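You operate a simulated robot arm through the tools that you are given. There is no shell and no other tool. Be economical: measure what you need, move in short steps, check, and stop when the job is done.

Carry out the task below with a simulated robot arm. There is one attempt and no reset: what you move stays moved.

## Task
Put the flash stick that says "65" from the front of the small table on the top of the fire stand and the flash stick that says "56" in the inside of the brown tray. Put the dark grey plate labelled "62" from the lower middle shelf of the back shelving on the white photo board there and the dark grey plate labelled "95" on the shelf under the fire stand. Shut the yellow drawer. Push the lower chest drawer shut. The order is free.

Only the result counts: the job must be done as asked and must still hold three seconds after the hand-in. Knocking over, shifting, dropping, spilling or breaking anything else fails it.

## Robot
A 7-joint arm with a two-finger gripper on a trunk, on a base that drives. Base frame: it is fixed to the floor where the robot stands at the start and does not move with it; the origin is under the middle of the robot, x ahead of it, y to its left, z up. Units: mm, rad, N and s.
With the tool pointing down near the work surface it reaches from about 340 to 760 mm from the robot's upright axis, wherever it stands. Its first joint turns from -2.496 to 2.496 rad. Places, roughly: dark grey plate [-2750, 1500, 750]; flash stick [500, 0, 750]; inside of the brown tray (15x19 cm) [-2800, 880, 340]; lower chest drawer [-1300, -6700, 800]; photo board [-2500, 1250, 750]; shelf under the fire stand [-2800, 500, 100]; top of the fire stand (62x16 cm) [-2680, 380, 340]; yellow drawer [-1900, -6400, 700]. Payload 2.45 kg.
The tool frame sits at the grasp point between the pads (the TCP): z along the fingers, y along the line on which they close. The tips reach 26 mm beyond it. Largest opening 96 mm; the body of the gripper starts 69 mm behind the TCP.
Orientation is told as [roll, pitch, yaw] about the base's x, y, z axes, in that order, counted from this pose: with the fingers straight down and closing along the base's y, the tool's x points along the base's -x, its y along +y and its z along -z.

## Interface
- The arm moves only by the tool apply_moves. Its argument "steps" is text: rows parted by semicolons, each of 7 numbers parted by spaces: the shift along the base's x, y, z in mm, then the turn, a rotation vector about the base's x, y, z in rad, then the closure, from 0 (fully open) to 1 (shut). In form: dx dy dz ax ay az grip; .... A call has 1 to 20 rows; each row shifts and turns the commanded pose from where the row before left it. Each row takes 0.2 s and may step no farther than 50 mm and 0.15 rad from the row before; otherwise, or with a gripper value out of range, the whole call is refused. Where a pose cannot be reached the arm comes as near as it can. A force on the tool above 40 N (or 10 N above the force at the start of the call, whichever is more), or a blocked arm, ends the call early, and 0.2 s more pass. The fingers move at their own pace and stop on an object; they squeeze with about 38 N. The grip force told is the motor's: it shows also when the fingers shut on nothing. Time passes only in rows, and 0.2 s behind the last, so rows that do not move let the fingers close. It gives the time, the measured TCP pose, the force on the tool (base axes), the opening and the grip force at its end, in the units of the frame above (readings bear some noise), with the torque about the TCP (base axes, N m) and any sound that the robot's microphone picked up.
- Cameras (640 x 400 px; columns grow to the right, rows downward): "scene" is now at [28.3, 154.5, 1424.2]; the picture's right is [-0.33, -0.94, 0.00], its down [-0.68, 0.24, -0.69] and it looks along [0.66, -0.23, -0.72] (base axes); focal length 255 px, centre (320, 200). "wrist" rides on the gripper at [82, 3, -98] in the tool frame; the picture's right is [-0.04, 1.00, 0.00], its down [-0.73, -0.03, -0.68] and it looks along [-0.68, -0.03, 0.73] (tool axes); focal length 256 px, centre (320, 200).
- grab_frame(camera): a new picture of that camera. The clock stands still meanwhile.
- move_column(by): slides the trunk up (or, below 0, down) by that many mm; the arm and the scene camera ride with it, the base frame stays. It gives what a move gives, with no picture.
- drive_base(legs): drives the robot by 1 to 6 legs, each [ahead, turn to the left] in mm and rad, along the robot's own axes; the way and the turn of a leg run together, so that a leg with both is an arc; at most 1500 mm and 3.142 rad a leg. The arm and the cameras ride along, it lands a little off, and it stops where it bumps. It gives what a move gives.
- turn_head(pan, tilt): turns the head with the scene camera to pan (to the left, within 2.705 rad either way) and tilt (down, from -0.506 to 1.204), counted from straight ahead of the robot. It gives what a move gives.
- locate(camera, pixels): for up to 12 pixels [column, row] of the newest picture of that camera ("zoom" is the newest enlarged one), the place [x, y, z] in the base frame of the surface seen there, good to about 2 mm. The clock stands still meanwhile.
- inspect(camera, box): a new picture of the part [left, top, right, bottom] of that camera's present view, enlarged. The clock stands still meanwhile.
- close_job(): hands the job in; it is judged then, once.

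Keep the steps short. Do not move on a guess: measure, check each grasp and each placing, and mend mistakes. In all there are 110 turns and 82 pictures (those below and enlarged ones count). Leave the gripper open and the arm clear of the work at the hand-in unless told otherwise, and finish with a single line.

The tools are called after "Request:" as name(argument=value, ...) on one line, values as JSON. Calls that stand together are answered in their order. apply_moves: Moves the arm, as the interface text tells. Its arguments: {"type":"object","properties":{"steps":{"type":"string"}},"required":["steps"]} The other tools are called the same way: move_column (by) slides the trunk up or down; drive_base (legs) drives the base; turn_head (pan, tilt) turns the head that bears the scene camera; grab_frame (camera) takes a picture; locate (camera, pixels) gives the place of the surface under pixels of a picture; inspect (camera, box) takes an enlarged picture of a part of a camera's view; close_job () hands the job in.

At the start:

```text
time: 0.0
position: [542.5, -135.7, 1003.9]
ee_rot: [0.001, -0.002, 0.0]
contact_force: [-0.8, 0.1, -0.6]
torque: [-0.03, 0.01, 0.02]
finger_gap: 96.0
gripper_force: 0.2
trunk travel left (down, up): [-475.0, 165.0]
robot x, y, heading: [-5.1, -0.3, -0.005]
head pan, tilt: [-0.34, 0.803]
```

scene: 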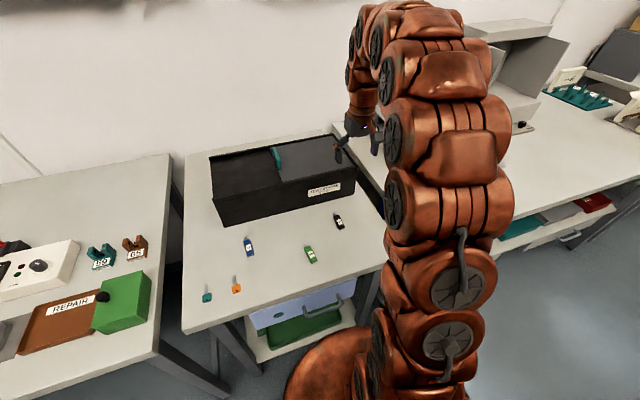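
wrist: 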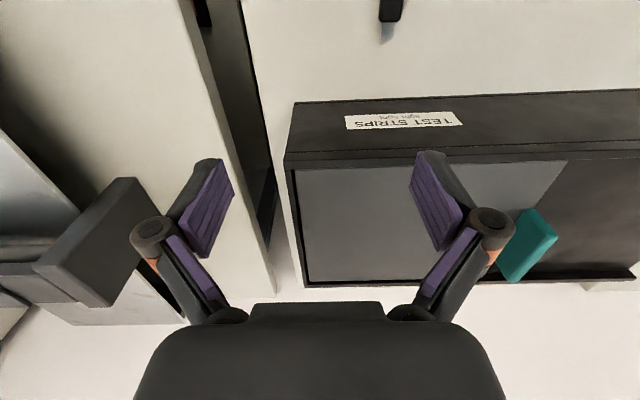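

I see three flash sticks on the small table at about (249,247), (310,254) and (338,221). I'll enlarge that area to read the labels.

Request:
inspect(camera="scene", box=[190, 200, 350, 300])

```text
4.00 times, centred on (270, 250) of scene
```

zoom: 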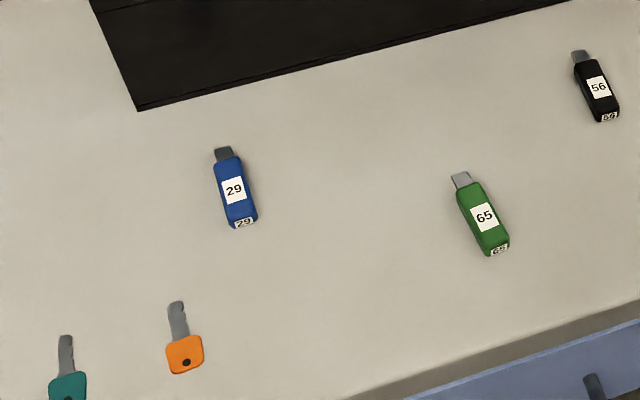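

Green is 65 and black is 56. I'll measure their ends, and the table beside them.

Request:
locate(camera="zoom", pixels=[[470, 195], [492, 240], [460, 180], [590, 72], [604, 108], [580, 56], [430, 230], [560, 110], [483, 216], [597, 88]])

```text
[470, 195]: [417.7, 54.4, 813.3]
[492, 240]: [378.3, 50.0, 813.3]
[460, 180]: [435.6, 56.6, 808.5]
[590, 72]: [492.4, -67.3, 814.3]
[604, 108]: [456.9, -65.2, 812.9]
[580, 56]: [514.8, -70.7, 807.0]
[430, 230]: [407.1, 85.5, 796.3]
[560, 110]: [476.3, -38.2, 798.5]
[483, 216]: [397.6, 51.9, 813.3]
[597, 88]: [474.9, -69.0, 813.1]
```

Green (65): centre about (398, 52), top z 813, table z 797, axis roughly along x, so the default finger direction suits. I'll move above it first, at z about 900.

Request:
apply_moves(steps="-29 37.5 0 0 0 0 0.3; -29 37.5 0 0 0 0 0.3; -29 37.5 0 0 0 0 0.3; -29 37.5 0 0 0 0 0.3; -29 37.5 0 0 0 0 0.3; 0 0 -45 0 0 0 0.3; 0 0 -45 0 0 0 0.3; 0 0 0 0 0 0 0.3")

Request:
grab_frame(camera="wrist")

```text
time: 1.8
position: [399.3, 53.0, 913.8]
ee_rot: [0.0, -0.003, 0.001]
contact_force: [0.1, -0.3, 0.7]
torque: [0.0, 0.0, 0.0]
finger_gap: 67.2
gripper_force: 0.0
trunk travel left (down, up): [-475.0, 165.0]
robot x, y, heading: [-1.1, -0.5, -0.0]
head pan, tilt: [-0.34, 0.803]
```

```text
78 pictures are left
```

wrist: 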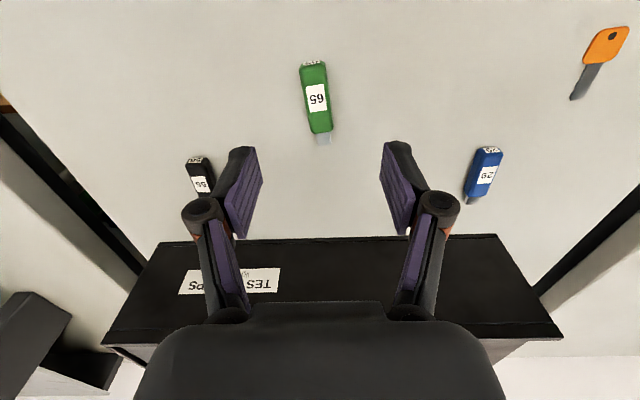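

The stick is centred between the fingers and turned about 0.11 rad. I'll yaw by 0.1, descend to z 826 and close.

Request:
locate(camera="wrist", pixels=[[312, 72], [320, 125], [316, 98]])

Request:
apply_moves(steps="0 -0.5 -45 0 0 0.1 0.3; 0 0 -30 0 0 0 0.3; 0 0 -13 0 0 0 0.3; 0 0 0 0 0 0 0.3; 0 0 0 0 0 0 1; 0 0 0 0 0 0 1; 0 0 0 0 0 0 1; 0 0 0 0 0 0 1; 0 0 0 0 0 0 1")

```text
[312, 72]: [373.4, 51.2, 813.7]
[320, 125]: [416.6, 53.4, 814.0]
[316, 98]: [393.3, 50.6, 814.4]
```

```text
time: 3.8
position: [400.4, 50.9, 826.3]
ee_rot: [0.0, -0.001, 0.1]
contact_force: [-0.3, -0.2, 0.9]
torque: [0.06, 0.01, 0.0]
finger_gap: 18.8
gripper_force: 38.5
trunk travel left (down, up): [-475.0, 165.0]
robot x, y, heading: [1.7, -0.2, -0.005]
head pan, tilt: [-0.34, 0.803]
```

Gripped (gap 18.8 mm). I'll lift, and turn the head to look at the back area before driving.

Request:
apply_moves(steps="0 0 40 0 0 0 1; 0 0 45 0 0 0 1; 0 0 45 0 0 0 1; 0 0 45 0 0 0 1; 0 0 0 0 0 0 1")

Request:
turn_head(pan=2.7, tilt=0.35)

Request:
grab_frame(camera="scene")

```text
time: 5.0
position: [401.6, 50.9, 1001.8]
ee_rot: [-0.001, -0.001, 0.099]
contact_force: [0.2, 0.5, -0.4]
torque: [0.02, 0.03, 0.0]
finger_gap: 18.4
gripper_force: 37.7
trunk travel left (down, up): [-475.0, 165.0]
robot x, y, heading: [-3.7, -3.1, 0.002]
head pan, tilt: [-0.34, 0.803]
```

```text
time: 7.6
position: [401.5, 51.4, 999.4]
ee_rot: [0.0, 0.002, 0.1]
contact_force: [0.9, 0.1, 0.3]
torque: [0.03, 0.0, 0.02]
finger_gap: 18.6
gripper_force: 37.6
trunk travel left (down, up): [-475.0, 165.0]
robot x, y, heading: [0.5, 2.2, 0.0]
head pan, tilt: [2.7, 0.351]
```

```text
77 pictures are left
```

scene: 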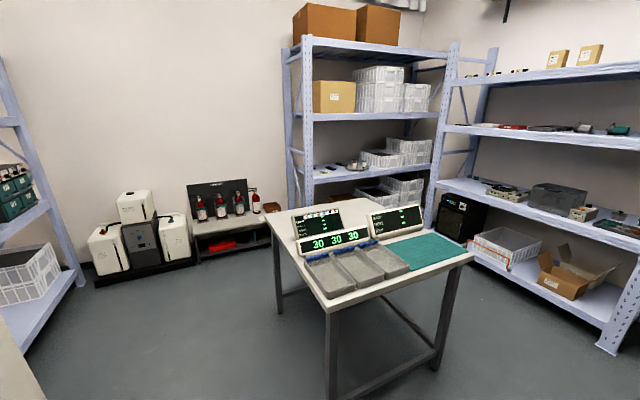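

There's a weighing table in between, the fire stand at (228,225), and the shelves on the right. I'll measure obstacle edges.

Request:
locate(camera="scene", pixels=[[327, 310], [472, 256], [268, 216], [425, 197], [198, 232], [262, 221], [200, 262], [300, 215], [75, 280], [606, 350], [436, 230], [340, 170]])

Request:
inspect(camera="scene", box=[170, 150, 330, 270])

Request:
inspect(camera="scene", box=[290, 120, 450, 220])

```text
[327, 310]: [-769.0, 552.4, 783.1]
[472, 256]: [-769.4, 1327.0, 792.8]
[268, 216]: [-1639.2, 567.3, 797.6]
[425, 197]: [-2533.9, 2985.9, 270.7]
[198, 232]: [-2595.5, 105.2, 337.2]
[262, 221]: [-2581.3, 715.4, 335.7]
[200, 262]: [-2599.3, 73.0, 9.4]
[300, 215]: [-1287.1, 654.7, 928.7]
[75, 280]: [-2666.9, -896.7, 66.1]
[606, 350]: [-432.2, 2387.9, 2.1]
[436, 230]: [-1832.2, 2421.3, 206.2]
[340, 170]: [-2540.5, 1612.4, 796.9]
```

```text
3.33 times, centred on (250, 210) of scene
```

zoom: 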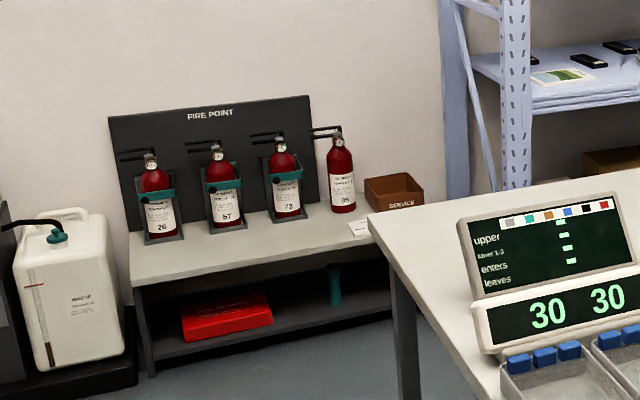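

```text
4.00 times, centred on (370, 170) of scene
```

zoom: 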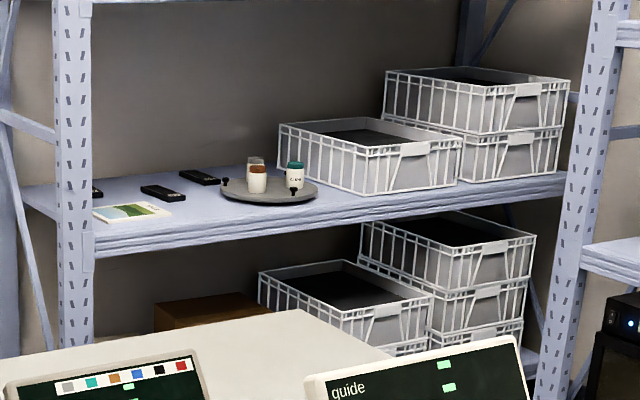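

The route along y≈0 is clear (weighing table starts at y 552). I'll back off, turn round and drive to x≈-2050.

Request:
drive_base(legs=[[-600, 0], [0, 3.1416], [1450, 0]])

Request:
turn_head(pan=-0.3, tilt=0.75)

Request:
grab_frame(camera="scene")

```text
refused: 3.1416 is not a number from -3.14159 to 3.14159
```

```text
time: 10.2
position: [399.8, 51.1, 999.7]
ee_rot: [0.001, 0.003, 0.1]
contact_force: [0.0, -0.4, -0.5]
torque: [0.01, -0.01, 0.03]
finger_gap: 18.4
gripper_force: 38.2
trunk travel left (down, up): [-475.0, 165.0]
robot x, y, heading: [1.5, -2.5, 0.0]
head pan, tilt: [-0.3, 0.75]
```

```text
74 pictures are left
```

scene: 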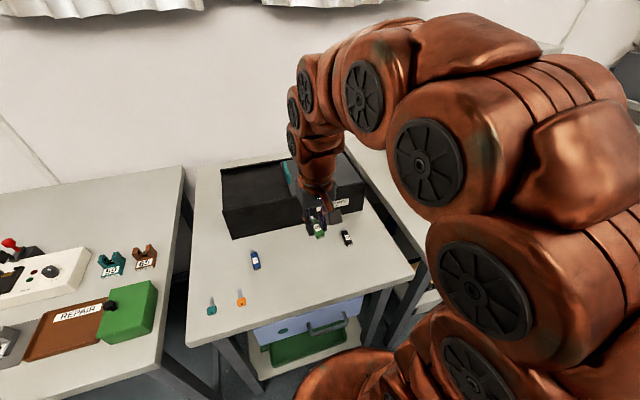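

The turn value was a hair too large, so I'll drive again with 3.14. The stick is held in the gripper.

Request:
drive_base(legs=[[-600, 0], [0, 3.14], [1450, 0]])

Request:
turn_head(pan=-0.35, tilt=0.75)

Request:
grab_frame(camera="scene")

```text
time: 27.8
position: [-2453.5, -94.9, 1000.1]
ee_rot: [-0.001, 0.0, -3.012]
contact_force: [-0.7, 0.8, 0.3]
torque: [0.01, -0.03, 0.01]
finger_gap: 18.6
gripper_force: 37.9
trunk travel left (down, up): [-475.0, 165.0]
robot x, y, heading: [-2053.3, -31.4, -3.11]
head pan, tilt: [-0.3, 0.75]
```

```text
time: 28.4
position: [-2452.4, -95.4, 1001.0]
ee_rot: [0.001, -0.001, -3.011]
contact_force: [0.0, 0.5, -0.3]
torque: [-0.02, -0.01, 0.03]
finger_gap: 18.3
gripper_force: 38.1
trunk travel left (down, up): [-475.0, 165.0]
robot x, y, heading: [-2052.4, -33.3, -3.114]
head pan, tilt: [-0.351, 0.75]
```

```text
73 pictures are left
```

scene: 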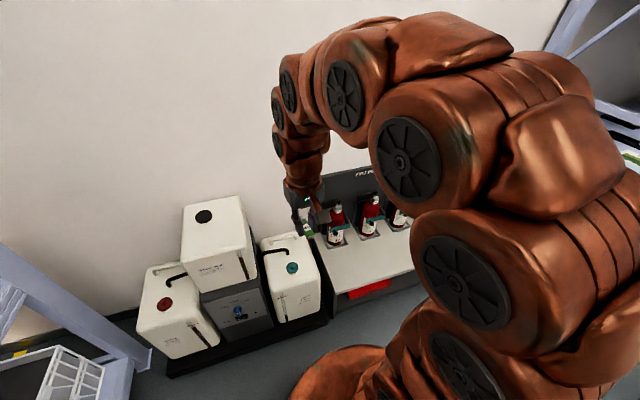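

The arm blocks the view; with the stand at the robot's left I'd see it better. I'll shift sideways to y≈550.

Request:
drive_base(legs=[[0, -1.598], [580, 0], [0, 1.571]])

Request:
turn_head(pan=0.3, tilt=0.85)

Request:
grab_frame(camera="scene")

```text
time: 39.4
position: [-2461.8, 474.9, 999.4]
ee_rot: [0.0, -0.001, -3.01]
contact_force: [0.8, -0.1, 0.0]
torque: [0.01, 0.0, 0.0]
finger_gap: 18.4
gripper_force: 38.0
trunk travel left (down, up): [-475.0, 165.0]
robot x, y, heading: [-2064.4, 539.8, -3.109]
head pan, tilt: [-0.351, 0.75]
```

```text
time: 40.4
position: [-2462.8, 474.2, 1000.3]
ee_rot: [0.0, 0.001, -3.01]
contact_force: [0.0, 0.4, 0.5]
torque: [-0.02, -0.01, 0.03]
finger_gap: 18.5
gripper_force: 38.2
trunk travel left (down, up): [-475.0, 165.0]
robot x, y, heading: [-2061.2, 538.1, -3.109]
head pan, tilt: [0.3, 0.85]
```

```text
72 pictures are left
```

scene: 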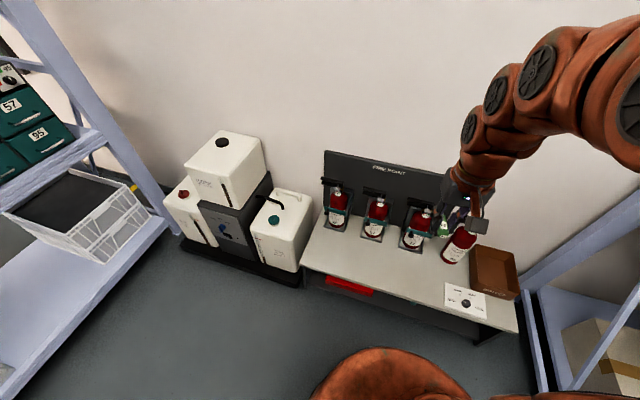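

Good view. I'll measure the stand top around a free spot in front of the extinguishers, plus the tray and base clearance.

Request:
locate(camera="scene", pixels=[[305, 268], [330, 252], [370, 262], [370, 283], [400, 275], [360, 235], [410, 248], [430, 205], [455, 258], [495, 325], [475, 250], [490, 272]])

Request:
inspect(camera="scene", box=[290, 150, 530, 340])

```text
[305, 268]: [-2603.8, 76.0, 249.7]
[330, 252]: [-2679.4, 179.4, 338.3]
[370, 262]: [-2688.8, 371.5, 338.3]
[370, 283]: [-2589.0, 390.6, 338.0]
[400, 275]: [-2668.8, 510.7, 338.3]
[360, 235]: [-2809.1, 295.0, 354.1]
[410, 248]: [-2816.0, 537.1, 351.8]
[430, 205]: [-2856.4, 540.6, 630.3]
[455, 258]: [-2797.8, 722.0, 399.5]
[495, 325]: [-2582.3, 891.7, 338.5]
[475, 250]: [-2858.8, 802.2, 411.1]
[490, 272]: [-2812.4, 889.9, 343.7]
```

```text
2.11 times, centred on (410, 245) of scene
```

zoom: 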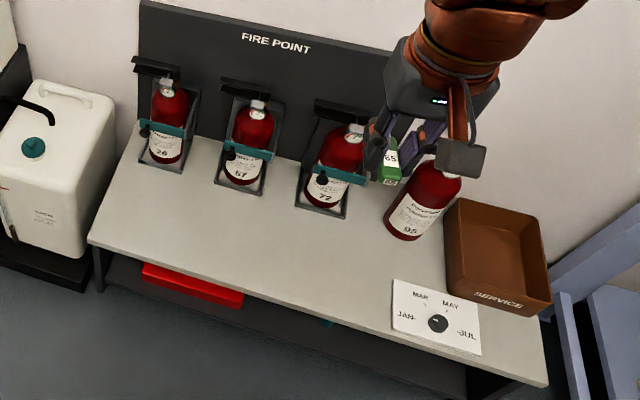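

The stand top is at z 338, front edge x -2589. A free spot is (-2655, 430). The TCP is in front of the stand, so I'll lower the trunk by 450.

Request:
move_column(by=-450)

Request:
apply_moves(steps="-45 -10 0 0 0 0 1; -45 -10 0 0 0 0 1; -45 -10 0 0 0 0 1; -45 -10 0 0 0 0 1; -13 -5 0 0 0 0 1; 0 0 0 0 0 0 1")

Request:
grab_frame(camera="wrist")

```text
refused: -450 is not a number from -400 to 400
```

```text
time: 41.8
position: [-2656.3, 428.1, 1000.7]
ee_rot: [0.0, 0.001, -3.011]
contact_force: [-0.1, -0.8, 0.1]
torque: [0.01, 0.01, 0.02]
finger_gap: 18.2
gripper_force: 38.1
trunk travel left (down, up): [-475.0, 165.0]
robot x, y, heading: [-2066.2, 539.6, -3.108]
head pan, tilt: [0.3, 0.85]
```

```text
70 pictures are left
```

wrist: 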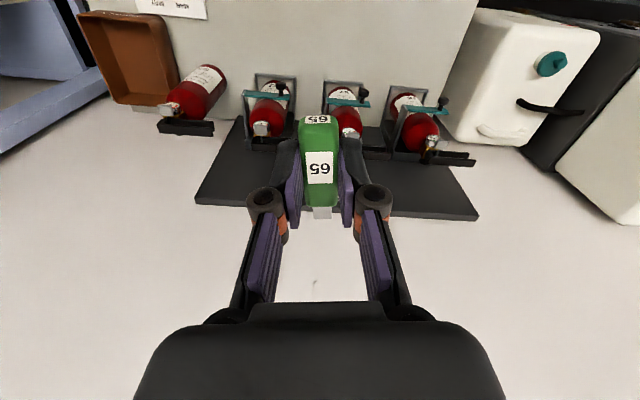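

The trunk limit is 400 per call. The spot directly below is clear, so I'll lower by 400 and look.

Request:
move_column(by=-400)

Request:
grab_frame(camera="wrist")

```text
time: 45.7
position: [-2655.4, 427.5, 600.7]
ee_rot: [0.001, 0.0, -3.011]
contact_force: [0.1, 0.0, -0.1]
torque: [-0.01, 0.0, 0.01]
finger_gap: 18.3
gripper_force: 38.2
trunk travel left (down, up): [-75.0, 565.0]
robot x, y, heading: [-2066.5, 538.7, -3.112]
head pan, tilt: [0.3, 0.85]
```

```text
69 pictures are left
```

wrist: 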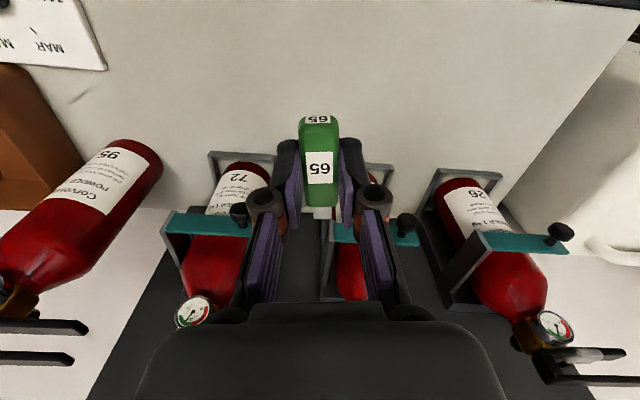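

I'll check how far the brackets and heads stick out.

Request:
locate(camera="wrist", pixels=[[240, 210], [405, 224], [230, 155], [385, 168], [195, 312], [560, 232]])

```text
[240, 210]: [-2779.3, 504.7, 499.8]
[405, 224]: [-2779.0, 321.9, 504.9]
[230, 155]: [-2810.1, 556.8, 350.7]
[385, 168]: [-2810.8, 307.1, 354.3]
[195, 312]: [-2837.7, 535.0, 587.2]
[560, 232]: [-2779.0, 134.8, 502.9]
```

Plenty of clearance (parts end at x -2779). I'll lower the arm to TCP z≈369 slowly.

Request:
apply_moves(steps="0 0 -45 0 0 0 1; 0 0 -45 0 0 0 1; 0 0 -45 0 0 0 1; 0 0 -45 0 0 0 1; 0 0 -35 0 0 0 1; 0 0 -10 0 0 0 1; 0 0 -4 0 0 0 1; 0 0 0 0 0 0 1")

```text
time: 47.5
position: [-2654.6, 428.0, 369.7]
ee_rot: [0.0, 0.001, -3.011]
contact_force: [0.7, -0.8, -0.3]
torque: [0.04, 0.03, 0.01]
finger_gap: 18.3
gripper_force: 38.0
trunk travel left (down, up): [-75.0, 565.0]
robot x, y, heading: [-2064.3, 536.7, -3.109]
head pan, tilt: [0.3, 0.85]
```

The stick is about 1–2 mm above the top. I'll lower 2 mm more, open gently, and rise.

Request:
apply_moves(steps="0 0 -2 0 0 0 1; 0 0 0 0 0 0 1; 0 0 0 0 0 0 0.6; 0 0 0 0 0 0 0.4; 0 0 0 0 0 0 0.4; 0 0 45 0 0 0 0.4; 0 0 45 0 0 0 0.4; 0 0 45 0 0 0 0.4; 0 0 45 0 0 0 0.4; 0 0 45 0 0 0 0.4; 0 0 0 0 0 0 0.4")

Request:
grab_frame(camera="scene")

```text
time: 49.9
position: [-2658.3, 426.4, 591.2]
ee_rot: [0.0, 0.002, -3.011]
contact_force: [0.6, 0.8, 0.1]
torque: [-0.04, 0.0, 0.02]
finger_gap: 57.4
gripper_force: 0.1
trunk travel left (down, up): [-75.0, 565.0]
robot x, y, heading: [-2062.2, 535.7, -3.109]
head pan, tilt: [0.3, 0.85]
```

```text
68 pictures are left
```

scene: 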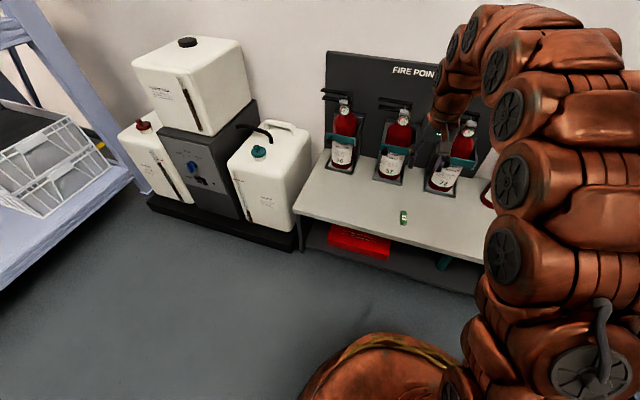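

Stick 65 lies on the stand at (403,217). Next are the plates: I'll raise the trunk, retract a bit, and look at the shelving to the right.

Request:
apply_moves(steps="45 0 0 0 0 0 0.4; 45 0 0 0 0 0 0.4; 45 0 0 0 0 0 0.4; 45 0 0 0 0 0 0.4; 0 0 0 0 0 0 0.4")

Request:
move_column(by=400)

Request:
drive_base(legs=[[0, -1.603], [1200, 0], [0, 1.571]])

Request:
turn_head(pan=0.3, tilt=0.7)

Request:
grab_frame(camera="scene")

```text
time: 51.1
position: [-2474.2, 426.3, 594.6]
ee_rot: [-0.001, 0.0, -3.01]
contact_force: [0.0, 0.2, 0.3]
torque: [-0.01, -0.07, -0.03]
finger_gap: 57.7
gripper_force: 0.1
trunk travel left (down, up): [-75.0, 565.0]
robot x, y, heading: [-2064.3, 539.0, -3.109]
head pan, tilt: [0.3, 0.85]
```

```text
time: 54.9
position: [-2475.0, 425.4, 994.2]
ee_rot: [0.001, -0.001, -3.012]
contact_force: [0.1, -0.1, -0.2]
torque: [-0.01, -0.02, -0.03]
finger_gap: 57.5
gripper_force: 0.0
trunk travel left (down, up): [-475.0, 165.0]
robot x, y, heading: [-2066.0, 538.1, -3.112]
head pan, tilt: [0.3, 0.85]
```

```text
time: 67.3
position: [-2601.3, 1682.4, 845.6]
ee_rot: [-0.277, 0.132, 2.757]
contact_force: [5.5, 18.6, -8.4]
torque: [-1.04, 0.11, -0.16]
finger_gap: 87.8
gripper_force: 17.3
trunk travel left (down, up): [-475.0, 165.0]
robot x, y, heading: [-2074.3, 1758.4, 2.356]
head pan, tilt: [0.3, 0.85]
stopped in leg 3: the robot was blocked; the commanded pose is now the measured one
```

```text
time: 68.0
position: [-2567.4, 1734.6, 880.4]
ee_rot: [-0.234, 0.117, 2.75]
contact_force: [-0.5, -0.6, -1.3]
torque: [0.06, -0.03, -0.02]
finger_gap: 58.4
gripper_force: 0.3
trunk travel left (down, up): [-475.0, 165.0]
robot x, y, heading: [-2076.6, 1765.4, 2.365]
head pan, tilt: [0.3, 0.7]
```

```text
67 pictures are left
```

scene: 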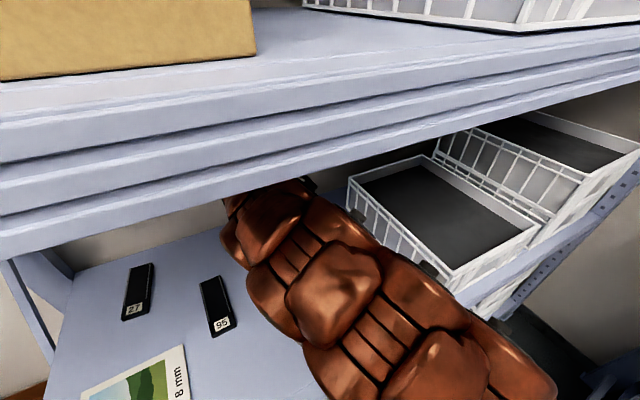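

The drive was blocked: the arm swung into the shelving. I must look before moving on, so I'll take the wrist view.

Request:
grab_frame(camera="wrist")

```text
66 pictures are left
```

wrist: 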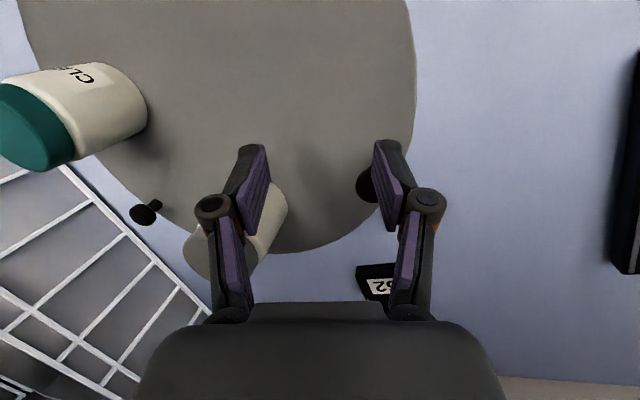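

The gripper hangs over the turntable between bottles. I'll measure what is around the fingers before retreating.

Request:
locate(camera="wrist", pixels=[[40, 130], [110, 90], [278, 205], [205, 245], [350, 100], [378, 270], [147, 213], [365, 185], [100, 200], [500, 200]])

Request:
locate(camera="scene", pixels=[[300, 215], [480, 110], [230, 190], [140, 290], [218, 305], [180, 390], [350, 190], [455, 285]])

```text
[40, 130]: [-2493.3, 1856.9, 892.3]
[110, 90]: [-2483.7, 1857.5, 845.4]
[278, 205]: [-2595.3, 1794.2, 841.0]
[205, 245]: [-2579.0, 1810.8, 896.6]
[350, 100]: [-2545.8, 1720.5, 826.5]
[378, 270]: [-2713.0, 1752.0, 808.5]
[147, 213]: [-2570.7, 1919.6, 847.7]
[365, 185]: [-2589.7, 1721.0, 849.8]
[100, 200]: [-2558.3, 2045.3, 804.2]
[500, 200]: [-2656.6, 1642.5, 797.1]
```

```text
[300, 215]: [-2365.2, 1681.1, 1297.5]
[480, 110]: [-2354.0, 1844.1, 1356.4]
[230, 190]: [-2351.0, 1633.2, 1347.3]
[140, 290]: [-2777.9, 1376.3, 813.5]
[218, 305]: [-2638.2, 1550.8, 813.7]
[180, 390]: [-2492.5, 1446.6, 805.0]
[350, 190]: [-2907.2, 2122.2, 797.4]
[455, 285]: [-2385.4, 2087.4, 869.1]
```

The tips (z≈854) are between the bottles (tops ≈897). The lane toward +x at y≈1735 is clear. I'll rise a little and withdraw straight outward in small steps.

Request:
apply_moves(steps="0 0 15 0 0 0 0.4; 0 0 15 0 0 0 0.4; 10 -4 8 0 0 0 0.4; 20 -8 5 0 0 0 0.4; 25 -10 0 0 0 0 0.4; 0 0 0 0 0 0 0.4")

Request:
grab_frame(camera="wrist")

```text
time: 69.4
position: [-2514.3, 1722.9, 923.2]
ee_rot: [-0.23, 0.117, 2.734]
contact_force: [0.0, -0.2, 0.7]
torque: [-0.01, 0.01, 0.0]
finger_gap: 57.6
gripper_force: 0.1
trunk travel left (down, up): [-475.0, 165.0]
robot x, y, heading: [-2073.6, 1765.0, 2.367]
head pan, tilt: [0.3, 0.7]
```

```text
65 pictures are left
```

wrist: 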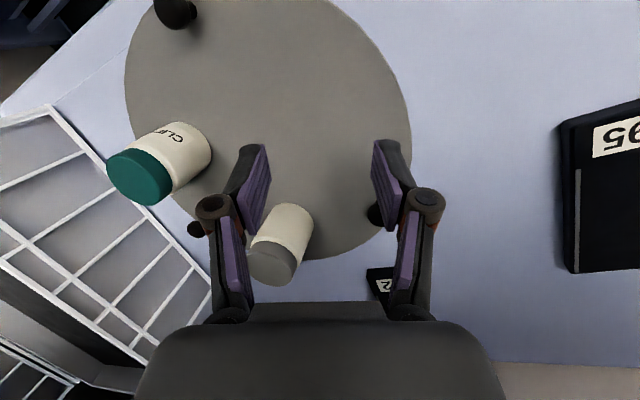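

Two bottles stand; I can't see the brown-capped one yet. I'll keep withdrawing outward.

Request:
apply_moves(steps="35 -8 0 0 0 0 0.4; 35 -8 0 0 0 0 0.4; 35 -8 0 0 0 0 0.4; 35 -8 0 0 0 0 0.4; 0 0 0 0 0 0 0.4")

Request:
grab_frame(camera="wrist")

Request:
turn_head(pan=0.5, tilt=0.9)

Request:
grab_frame(camera="scene")

```text
time: 70.6
position: [-2377.7, 1721.3, 890.2]
ee_rot: [-0.284, 0.227, 2.607]
contact_force: [1.6, -1.0, 0.4]
torque: [0.12, 0.15, 0.04]
finger_gap: 57.8
gripper_force: 0.1
trunk travel left (down, up): [-475.0, 165.0]
robot x, y, heading: [-2071.3, 1761.5, 2.368]
head pan, tilt: [0.3, 0.7]
stopped in row 5: the arm was blocked; the commanded pose is now the measured one
```

```text
64 pictures are left
```

wrist: 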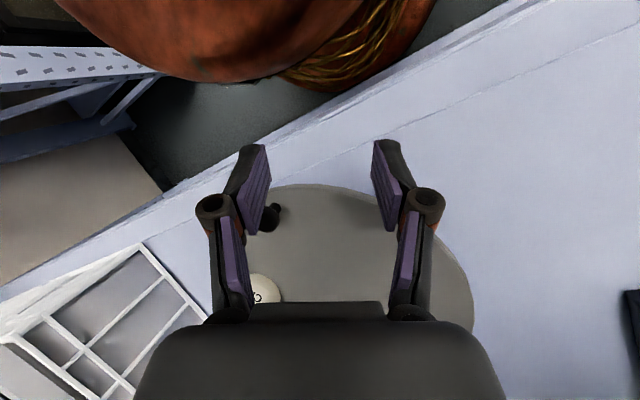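

```text
time: 71.4
position: [-2377.3, 1720.7, 888.7]
ee_rot: [-0.284, 0.229, 2.606]
contact_force: [0.1, -0.2, -0.8]
torque: [-0.03, -0.02, 0.01]
finger_gap: 57.8
gripper_force: 0.1
trunk travel left (down, up): [-475.0, 165.0]
robot x, y, heading: [-2073.6, 1766.9, 2.366]
head pan, tilt: [0.499, 0.901]
```

```text
63 pictures are left
```

scene: 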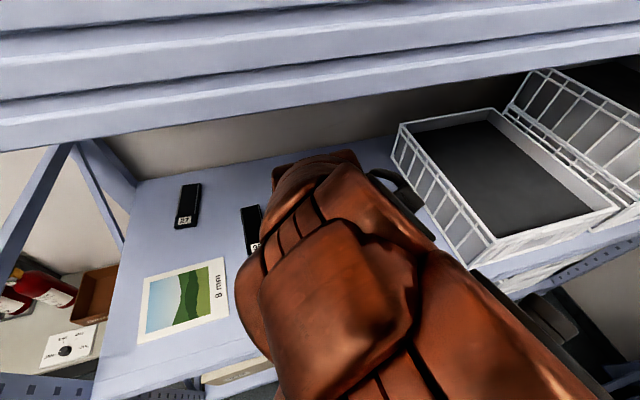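

The arm is folded at its inner limit and the robot is too near the shelf. I'll back the base up by 150 mm.

Request:
drive_base(legs=[[-150, 0]])

Request:
turn_head(pan=0.4, tilt=0.75)

Request:
grab_frame(camera="scene")

```text
time: 72.8
position: [-2269.2, 1615.5, 889.5]
ee_rot: [-0.287, 0.225, 2.604]
contact_force: [0.6, 0.0, 0.8]
torque: [0.02, 0.01, -0.01]
finger_gap: 57.7
gripper_force: 0.1
trunk travel left (down, up): [-475.0, 165.0]
robot x, y, heading: [-1964.1, 1660.9, 2.369]
head pan, tilt: [0.499, 0.901]
```

```text
time: 73.5
position: [-2267.9, 1614.8, 888.9]
ee_rot: [-0.283, 0.226, 2.603]
contact_force: [-0.7, 0.5, 0.0]
torque: [-0.01, 0.0, 0.03]
finger_gap: 57.9
gripper_force: 0.0
trunk travel left (down, up): [-475.0, 165.0]
robot x, y, heading: [-1962.8, 1661.9, 2.372]
head pan, tilt: [0.4, 0.75]
```

```text
62 pictures are left
```

scene: 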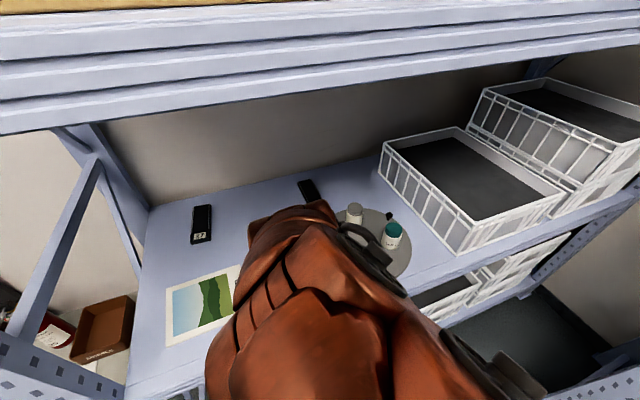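

I'll turn the robot left to face the shelf squarely, which swings the arm away to the open left side.

Request:
drive_base(legs=[[0, 0.77]])

Request:
turn_head(pan=-0.25, tilt=0.75)

Request:
grab_frame(camera="scene")

```text
time: 75.8
position: [-2154.0, 1415.8, 888.4]
ee_rot: [-0.284, 0.227, -2.918]
contact_force: [-0.4, -1.0, -0.1]
torque: [0.02, 0.0, 0.01]
finger_gap: 57.6
gripper_force: 0.0
trunk travel left (down, up): [-475.0, 165.0]
robot x, y, heading: [-1966.2, 1657.8, 3.126]
head pan, tilt: [0.4, 0.75]
```

```text
time: 76.9
position: [-2154.9, 1417.7, 890.0]
ee_rot: [-0.283, 0.228, -2.92]
contact_force: [0.2, -0.1, 0.4]
torque: [0.02, 0.01, 0.0]
finger_gap: 57.5
gripper_force: 0.0
trunk travel left (down, up): [-475.0, 165.0]
robot x, y, heading: [-1958.3, 1659.3, 3.132]
head pan, tilt: [-0.25, 0.75]
```

```text
61 pictures are left
```

scene: 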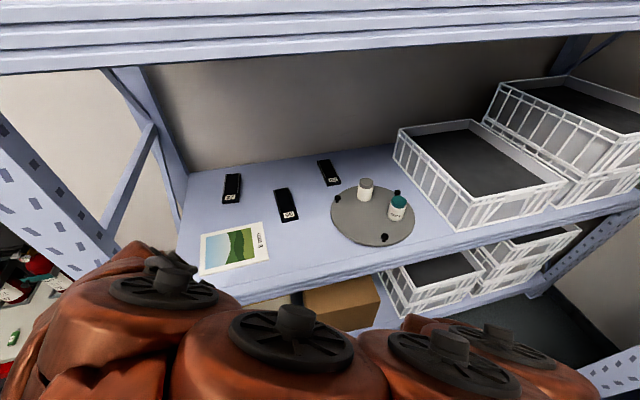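

Request:
inspect(camera="scene", box=[190, 130, 430, 280])

Request:
locate(camera="scene", pixels=[[337, 199], [382, 238], [398, 192], [366, 190], [396, 208], [372, 215], [332, 212], [413, 215], [372, 246], [367, 182], [398, 198]])

```text
2.67 times, centred on (310, 205) of scene
```

zoom: 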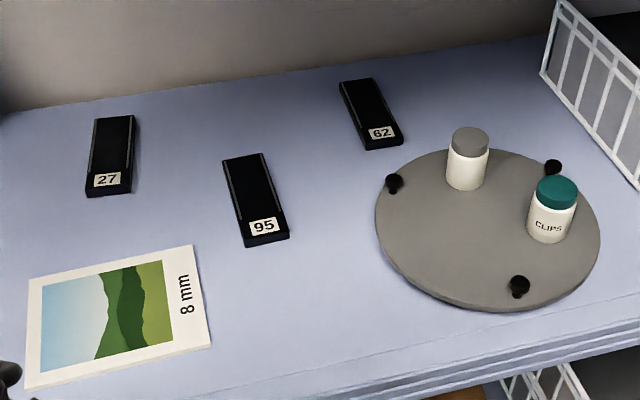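

```text
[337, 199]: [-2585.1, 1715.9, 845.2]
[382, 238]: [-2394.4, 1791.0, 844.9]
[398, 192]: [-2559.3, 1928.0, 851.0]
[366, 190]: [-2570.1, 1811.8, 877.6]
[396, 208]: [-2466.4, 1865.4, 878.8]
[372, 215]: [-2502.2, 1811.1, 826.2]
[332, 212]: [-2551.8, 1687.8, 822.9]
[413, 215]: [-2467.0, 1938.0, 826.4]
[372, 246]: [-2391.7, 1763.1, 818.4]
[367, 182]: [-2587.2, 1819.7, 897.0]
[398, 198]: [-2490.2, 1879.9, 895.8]
```

The turntable seems unrotated, but the brown-capped bottle (originally about (-2507,1761)) is missing; I must have knocked it off. I'll search the floor for it.

Request:
turn_head(pan=-0.9, tilt=1.2)

Request:
grab_frame(camera="scene")

Request:
turn_head(pan=0.9, tilt=0.9)

Request:
grab_frame(camera="scene")

```text
time: 77.9
position: [-2154.1, 1417.4, 889.4]
ee_rot: [-0.284, 0.226, -2.92]
contact_force: [-0.2, 1.3, 0.7]
torque: [0.0, 0.0, -0.03]
finger_gap: 57.2
gripper_force: 0.1
trunk travel left (down, up): [-475.0, 165.0]
robot x, y, heading: [-1963.5, 1659.4, 3.131]
head pan, tilt: [-0.901, 1.201]
```

```text
59 pictures are left
```

scene: 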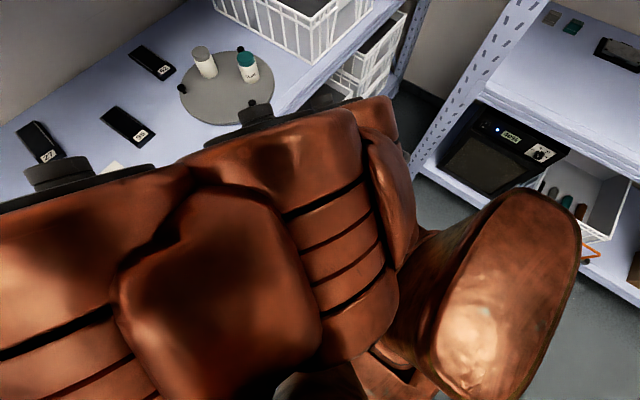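

```text
time: 79.7
position: [-2154.1, 1416.8, 888.4]
ee_rot: [-0.286, 0.228, -2.92]
contact_force: [-0.3, 1.0, 0.7]
torque: [-0.03, -0.02, -0.03]
finger_gap: 57.5
gripper_force: 0.1
trunk travel left (down, up): [-475.0, 165.0]
robot x, y, heading: [-1964.0, 1656.5, 3.132]
head pan, tilt: [0.901, 0.901]
```

```text
58 pictures are left
```

scene: 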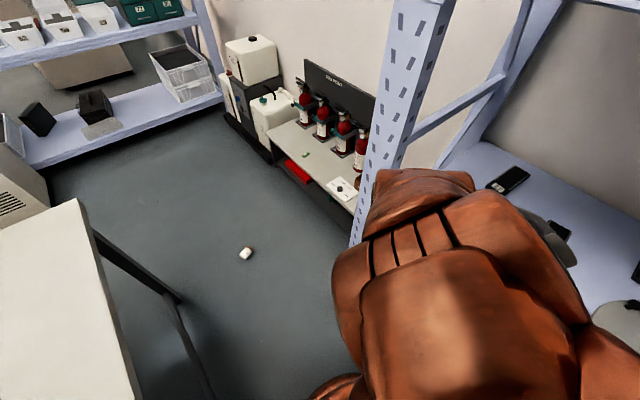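

The bottle lies on the floor at (245,253). I can mend that: locate it and enlarge.

Request:
locate(camera="scene", pixels=[[242, 255], [250, 250], [246, 253], [246, 270], [80, 200], [180, 300]])

Request:
inspect(camera="scene", box=[215, 230, 279, 270])

```text
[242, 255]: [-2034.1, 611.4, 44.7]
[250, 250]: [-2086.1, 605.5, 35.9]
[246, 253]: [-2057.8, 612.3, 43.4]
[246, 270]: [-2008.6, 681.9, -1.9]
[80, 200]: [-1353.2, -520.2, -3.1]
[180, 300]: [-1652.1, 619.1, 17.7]
```

```text
10.00 times, centred on (247, 250) of scene
```

zoom: 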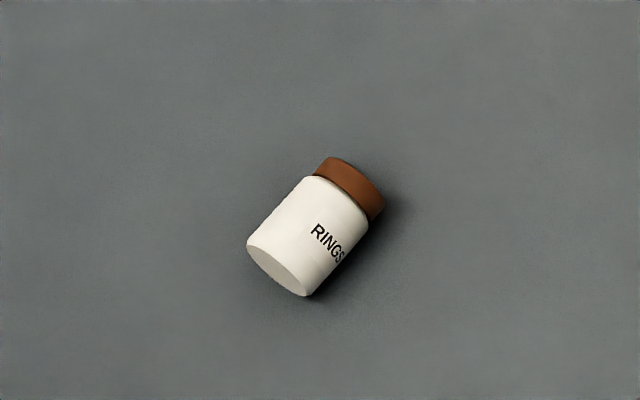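

The bottle ("RINGS") lies at about (-2058, 610). I'll set the gripper upright again and bring it toward the front, in free air in front of the shelf, before driving.

Request:
locate(camera="zoom", pixels=[[315, 205], [340, 175], [350, 185], [275, 270], [300, 230], [285, 220], [355, 215]])

Request:
apply_moves(steps="-28 20 22 -0.0654 0.032 -0.052 0.4; -28 20 22 -0.0654 0.032 -0.052 0.4; -28 20 22 -0.0654 0.032 -0.052 0.4; -28 20 22 -0.0654 0.032 -0.052 0.4; -28 20 22 -0.0654 0.032 -0.052 0.4; 0 0 0 0 0 0 0.4")

```text
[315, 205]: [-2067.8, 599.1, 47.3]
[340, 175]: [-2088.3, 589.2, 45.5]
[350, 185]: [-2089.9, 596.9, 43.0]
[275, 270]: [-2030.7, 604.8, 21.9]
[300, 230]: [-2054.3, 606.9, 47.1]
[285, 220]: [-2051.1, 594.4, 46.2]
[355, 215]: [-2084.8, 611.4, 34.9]
```

```text
time: 81.1
position: [-2295.2, 1516.5, 999.7]
ee_rot: [0.025, 0.03, 3.14]
contact_force: [0.0, 0.2, 0.6]
torque: [0.0, 0.03, 0.0]
finger_gap: 57.6
gripper_force: 0.1
trunk travel left (down, up): [-475.0, 165.0]
robot x, y, heading: [-1963.4, 1657.7, 3.127]
head pan, tilt: [0.901, 0.901]
```

The bottle is centred at about (-2062,600), axis roughly along x, cap toward -x. I'll drive to about (-2060,1150), facing -y.

Request:
drive_base(legs=[[0, 1.392], [500, 0], [0, 0.19]])

Request:
turn_head(pan=-0.1, tilt=1.15)

Request:
grab_frame(camera="scene")

```text
time: 88.2
position: [-1911.3, 845.3, 999.7]
ee_rot: [0.025, 0.03, -1.548]
contact_force: [-0.4, -0.8, 0.4]
torque: [0.03, -0.06, 0.04]
finger_gap: 57.5
gripper_force: 0.0
trunk travel left (down, up): [-475.0, 165.0]
robot x, y, heading: [-2053.3, 1170.7, -1.634]
head pan, tilt: [0.901, 0.901]
```

```text
time: 89.4
position: [-1911.4, 845.0, 998.4]
ee_rot: [0.024, 0.03, -1.546]
contact_force: [-1.4, -0.6, 0.8]
torque: [0.01, 0.01, 0.0]
finger_gap: 57.8
gripper_force: 0.0
trunk travel left (down, up): [-475.0, 165.0]
robot x, y, heading: [-2048.7, 1169.1, -1.625]
head pan, tilt: [-0.099, 1.15]
```

```text
56 pictures are left
```

scene: 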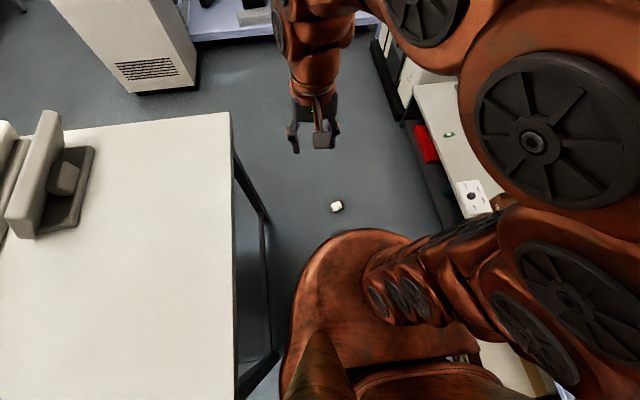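

Request:
inspect(camera="scene", box=[304, 186, 368, 226])

Request:
locate(camera="zoom", pixels=[[320, 205], [280, 195], [345, 195], [375, 205], [310, 180], [330, 225]])

Request:
locate(camera="scene", pixels=[[370, 232], [330, 240], [300, 290], [415, 240], [230, 115], [260, 230]])

```text
10.00 times, centred on (336, 206) of scene
```

zoom: 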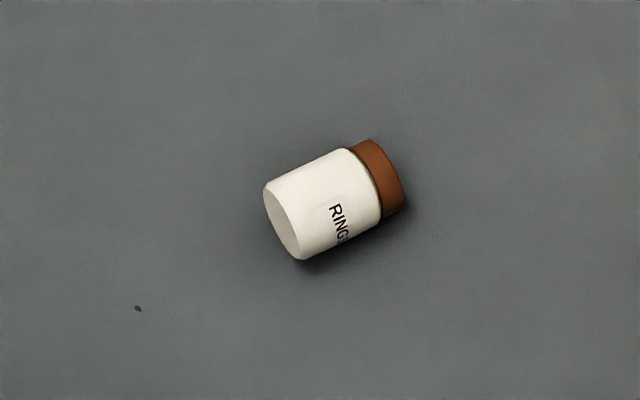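

```text
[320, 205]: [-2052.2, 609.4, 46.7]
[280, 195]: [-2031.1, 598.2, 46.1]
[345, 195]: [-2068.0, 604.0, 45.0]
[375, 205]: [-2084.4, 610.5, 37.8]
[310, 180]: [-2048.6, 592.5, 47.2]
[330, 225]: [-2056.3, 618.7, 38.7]
```

```text
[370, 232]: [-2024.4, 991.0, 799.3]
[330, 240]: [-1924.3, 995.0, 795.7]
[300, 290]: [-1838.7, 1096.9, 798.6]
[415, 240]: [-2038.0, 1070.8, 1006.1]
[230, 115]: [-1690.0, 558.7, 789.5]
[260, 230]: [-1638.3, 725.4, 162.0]
```

The robot's body is clear of the bottle. I'll bring the gripper above it, yawed so the fingers will close across the bottle's axis, fully open, then lower the trunk.

Request:
apply_moves(steps="-16.5 -27.1 0 -0.0034 0.0027 -0.1428 0.1; -16.5 -27.1 0 -0.0034 0.0027 -0.1428 0.1; -16.5 -27.1 0 -0.0034 0.0027 -0.1428 0.1; -16.5 -27.1 0 -0.0034 0.0027 -0.1428 0.1; -16.5 -27.1 0 -0.0034 0.0027 -0.1428 0.1; -16.5 -27.1 0 -0.0034 0.0027 -0.1428 0.1; -16.5 -27.1 0 -0.0034 0.0027 -0.1428 0.1; -16.5 -27.1 0 -0.0034 0.0027 -0.1428 0.1; -16.5 -27.1 0 -0.0034 0.0027 -0.1428 0.1; 0 0 0 0 0 0 0.1")

Request:
move_column(by=-400)

Request:
move_column(by=-70)

Request:
grab_frame(camera="wrist")

```text
time: 91.6
position: [-2061.5, 601.0, 999.5]
ee_rot: [0.023, -0.005, -2.834]
contact_force: [-0.3, -0.7, 0.4]
torque: [-0.02, 0.0, -0.02]
finger_gap: 86.3
gripper_force: 0.0
trunk travel left (down, up): [-475.0, 165.0]
robot x, y, heading: [-2051.0, 1171.5, -1.628]
head pan, tilt: [-0.099, 1.15]
```

```text
time: 95.5
position: [-2060.6, 602.3, 599.5]
ee_rot: [0.024, -0.005, -2.833]
contact_force: [0.0, -0.5, 0.0]
torque: [-0.01, 0.0, -0.03]
finger_gap: 86.3
gripper_force: 0.1
trunk travel left (down, up): [-75.0, 565.0]
robot x, y, heading: [-2051.5, 1172.3, -1.625]
head pan, tilt: [-0.099, 1.15]
```

```text
time: 96.5
position: [-2060.3, 601.7, 530.1]
ee_rot: [0.023, -0.005, -2.833]
contact_force: [0.4, -0.8, 0.1]
torque: [-0.01, 0.01, 0.03]
finger_gap: 86.4
gripper_force: 0.1
trunk travel left (down, up): [-5.0, 635.0]
robot x, y, heading: [-2050.9, 1173.1, -1.626]
head pan, tilt: [-0.099, 1.15]
```

```text
54 pictures are left
```

wrist: 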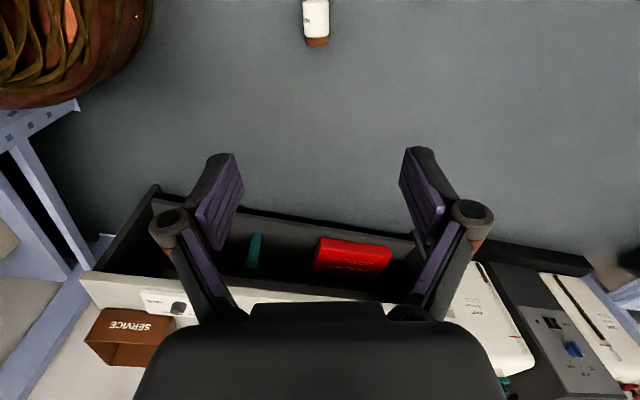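

Bottle at the top of the wrist image, aligned nicely. Lowering to z≈200 and checking.

Request:
apply_moves(steps="0 0 -46 0 0 0 0.1; 0 0 -46 0 0 0 0.1; 0 0 -46 0 0 0 0.1; 0 0 -46 0 0 0 0.1; 0 0 -46 0 0 0 0.1; 0 0 -46 0 0 0 0.1; 0 0 -46 0 0 0 0.1; 0 0 0 0 0 0 0.1")

Request:
grab_frame(camera="wrist")

```text
time: 98.3
position: [-2060.7, 599.8, 205.8]
ee_rot: [0.022, -0.005, -2.834]
contact_force: [0.1, 0.4, 0.5]
torque: [0.01, 0.01, -0.02]
finger_gap: 86.4
gripper_force: 0.1
trunk travel left (down, up): [-5.0, 635.0]
robot x, y, heading: [-2050.6, 1167.8, -1.622]
head pan, tilt: [-0.099, 1.15]
```

```text
53 pictures are left
```

wrist: 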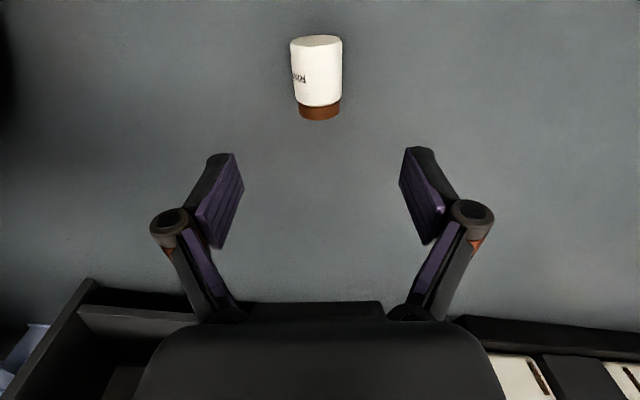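

Request:
locate(camera="wrist", pixels=[[318, 45], [318, 70], [319, 100], [319, 112], [295, 75], [342, 75]])

Request:
apply_moves(steps="0 0 -45 -0.022 0.006 0 0.1; 0 0 -45 0 0 0 0.1; 0 0 -40 0 0 0 0.1; 0 0 0 0 0 0 0.1")

```text
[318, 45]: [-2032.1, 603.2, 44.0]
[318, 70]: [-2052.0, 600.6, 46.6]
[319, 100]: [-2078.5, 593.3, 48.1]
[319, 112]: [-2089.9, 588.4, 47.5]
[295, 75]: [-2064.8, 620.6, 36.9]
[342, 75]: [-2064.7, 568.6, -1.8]
```

```text
time: 99.3
position: [-2060.5, 600.6, 76.5]
ee_rot: [0.043, -0.017, -2.832]
contact_force: [-0.2, -0.2, 0.8]
torque: [-0.03, 0.04, -0.03]
finger_gap: 86.2
gripper_force: 0.0
trunk travel left (down, up): [-5.0, 635.0]
robot x, y, heading: [-2051.8, 1173.2, -1.626]
head pan, tilt: [-0.099, 1.15]
```

Fix the small tilt, go down to z≈32 and close on the bottle.

Request:
apply_moves(steps="0 -2 -20 0.046 -0.003 0 0.1; 0 -1 -15 0 0 0 0.1; 0 0 -9 0 0 0 0.1; 0 0 0 0 0 0 0.1; 0 0 0 0 0 0 1; 0 0 0 0 0 0 1; 0 0 0 0 0 0 1; 0 0 0 0 0 0 1; 0 0 0 0 0 0 1")

```text
time: 101.3
position: [-2060.4, 599.4, 33.7]
ee_rot: [-0.002, -0.002, -2.831]
contact_force: [-0.3, -0.6, 3.0]
torque: [-0.01, 0.03, -0.01]
finger_gap: 47.8
gripper_force: 38.1
trunk travel left (down, up): [-5.0, 635.0]
robot x, y, heading: [-2047.5, 1171.1, -1.628]
head pan, tilt: [-0.099, 1.15]
```

Gripped at 47.8 mm. Lifting with the arm, then the trunk.

Request:
apply_moves(steps="0 0 40 0 0 0 1; 0 0 45 0 0 0 1; 0 0 45 0 0 0 1; 0 0 45 0 0 0 1; 0 0 45 0 0 0 1; 0 0 45 0 0 0 1; 0 0 45 0 0 0 1; 0 0 45 0 0 0 1; 0 0 45 0 0 0 1; 0 0 45 0 0 0 1; 0 0 45 0 0 0 1; 0 0 0 0 0 0 1")

Request:
move_column(by=400)

Request:
grab_frame(camera="wrist")

```text
time: 103.9
position: [-2061.5, 599.4, 522.6]
ee_rot: [-0.001, -0.002, -2.832]
contact_force: [0.7, 0.4, -0.6]
torque: [0.0, 0.0, 0.03]
finger_gap: 47.8
gripper_force: 38.2
trunk travel left (down, up): [-5.0, 635.0]
robot x, y, heading: [-2052.3, 1168.9, -1.628]
head pan, tilt: [-0.099, 1.15]
```

```text
time: 107.8
position: [-2060.3, 596.8, 922.1]
ee_rot: [-0.002, -0.001, -2.829]
contact_force: [-0.1, 0.3, -2.0]
torque: [-0.01, 0.0, -0.01]
finger_gap: 47.8
gripper_force: 38.0
trunk travel left (down, up): [-405.0, 235.0]
robot x, y, heading: [-2053.2, 1169.0, -1.627]
head pan, tilt: [-0.099, 1.15]
```

```text
52 pictures are left
```

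wrist: 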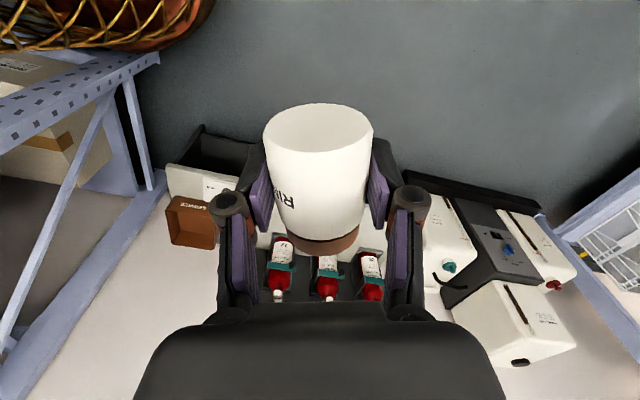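

The bottle is held, cap pointing outward. Plan: stand it upright near the shelf's front edge, re-grasp from above, then put it back on the turntable. First retract and lift, then reverse away along a curve so that the robot faces the shelf from farther off.

Request:
apply_moves(steps="0 30 20 0 0 0 1; 0 30 20 0 0 0 1; 0 30 20 0 0 0 1; 0 30 20 0 0 0 1; 0 0 0 0 0 0 1")

Request:
drive_base(legs=[[-600, 0], [-303, -1.515]])

Request:
turn_head(pan=0.35, tilt=0.7)

Request:
grab_frame(camera="scene")

```text
time: 109.0
position: [-2060.4, 717.1, 1003.0]
ee_rot: [-0.001, -0.001, -2.833]
contact_force: [0.0, -0.4, -2.5]
torque: [0.0, -0.02, 0.02]
finger_gap: 47.8
gripper_force: 38.0
trunk travel left (down, up): [-405.0, 235.0]
robot x, y, heading: [-2054.7, 1173.4, -1.624]
head pan, tilt: [-0.099, 1.15]
```

```text
time: 116.1
position: [-2272.9, 1946.1, 1001.7]
ee_rot: [-0.004, 0.001, 1.924]
contact_force: [-0.4, -1.2, -0.9]
torque: [-0.04, -0.01, 0.03]
finger_gap: 48.0
gripper_force: 38.4
trunk travel left (down, up): [-405.0, 235.0]
robot x, y, heading: [-1815.5, 1956.4, 3.137]
head pan, tilt: [-0.099, 1.15]
cut short: leg 2
```

```text
time: 117.0
position: [-2272.1, 1946.5, 1001.8]
ee_rot: [-0.001, 0.0, 1.923]
contact_force: [0.1, -0.1, -1.1]
torque: [-0.01, 0.02, -0.04]
finger_gap: 47.9
gripper_force: 37.8
trunk travel left (down, up): [-405.0, 235.0]
robot x, y, heading: [-1822.9, 1958.7, 3.132]
head pan, tilt: [0.351, 0.7]
```

```text
51 pictures are left
```

scene: 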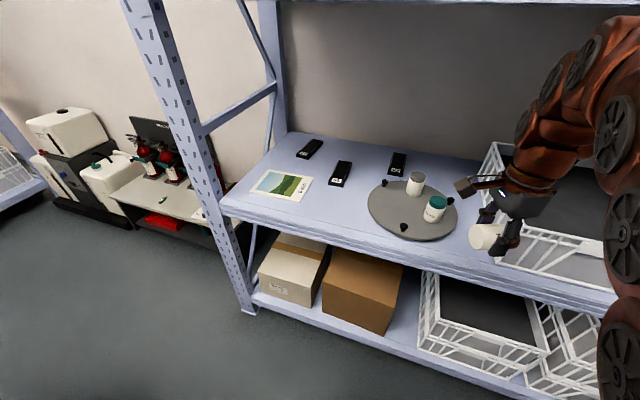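

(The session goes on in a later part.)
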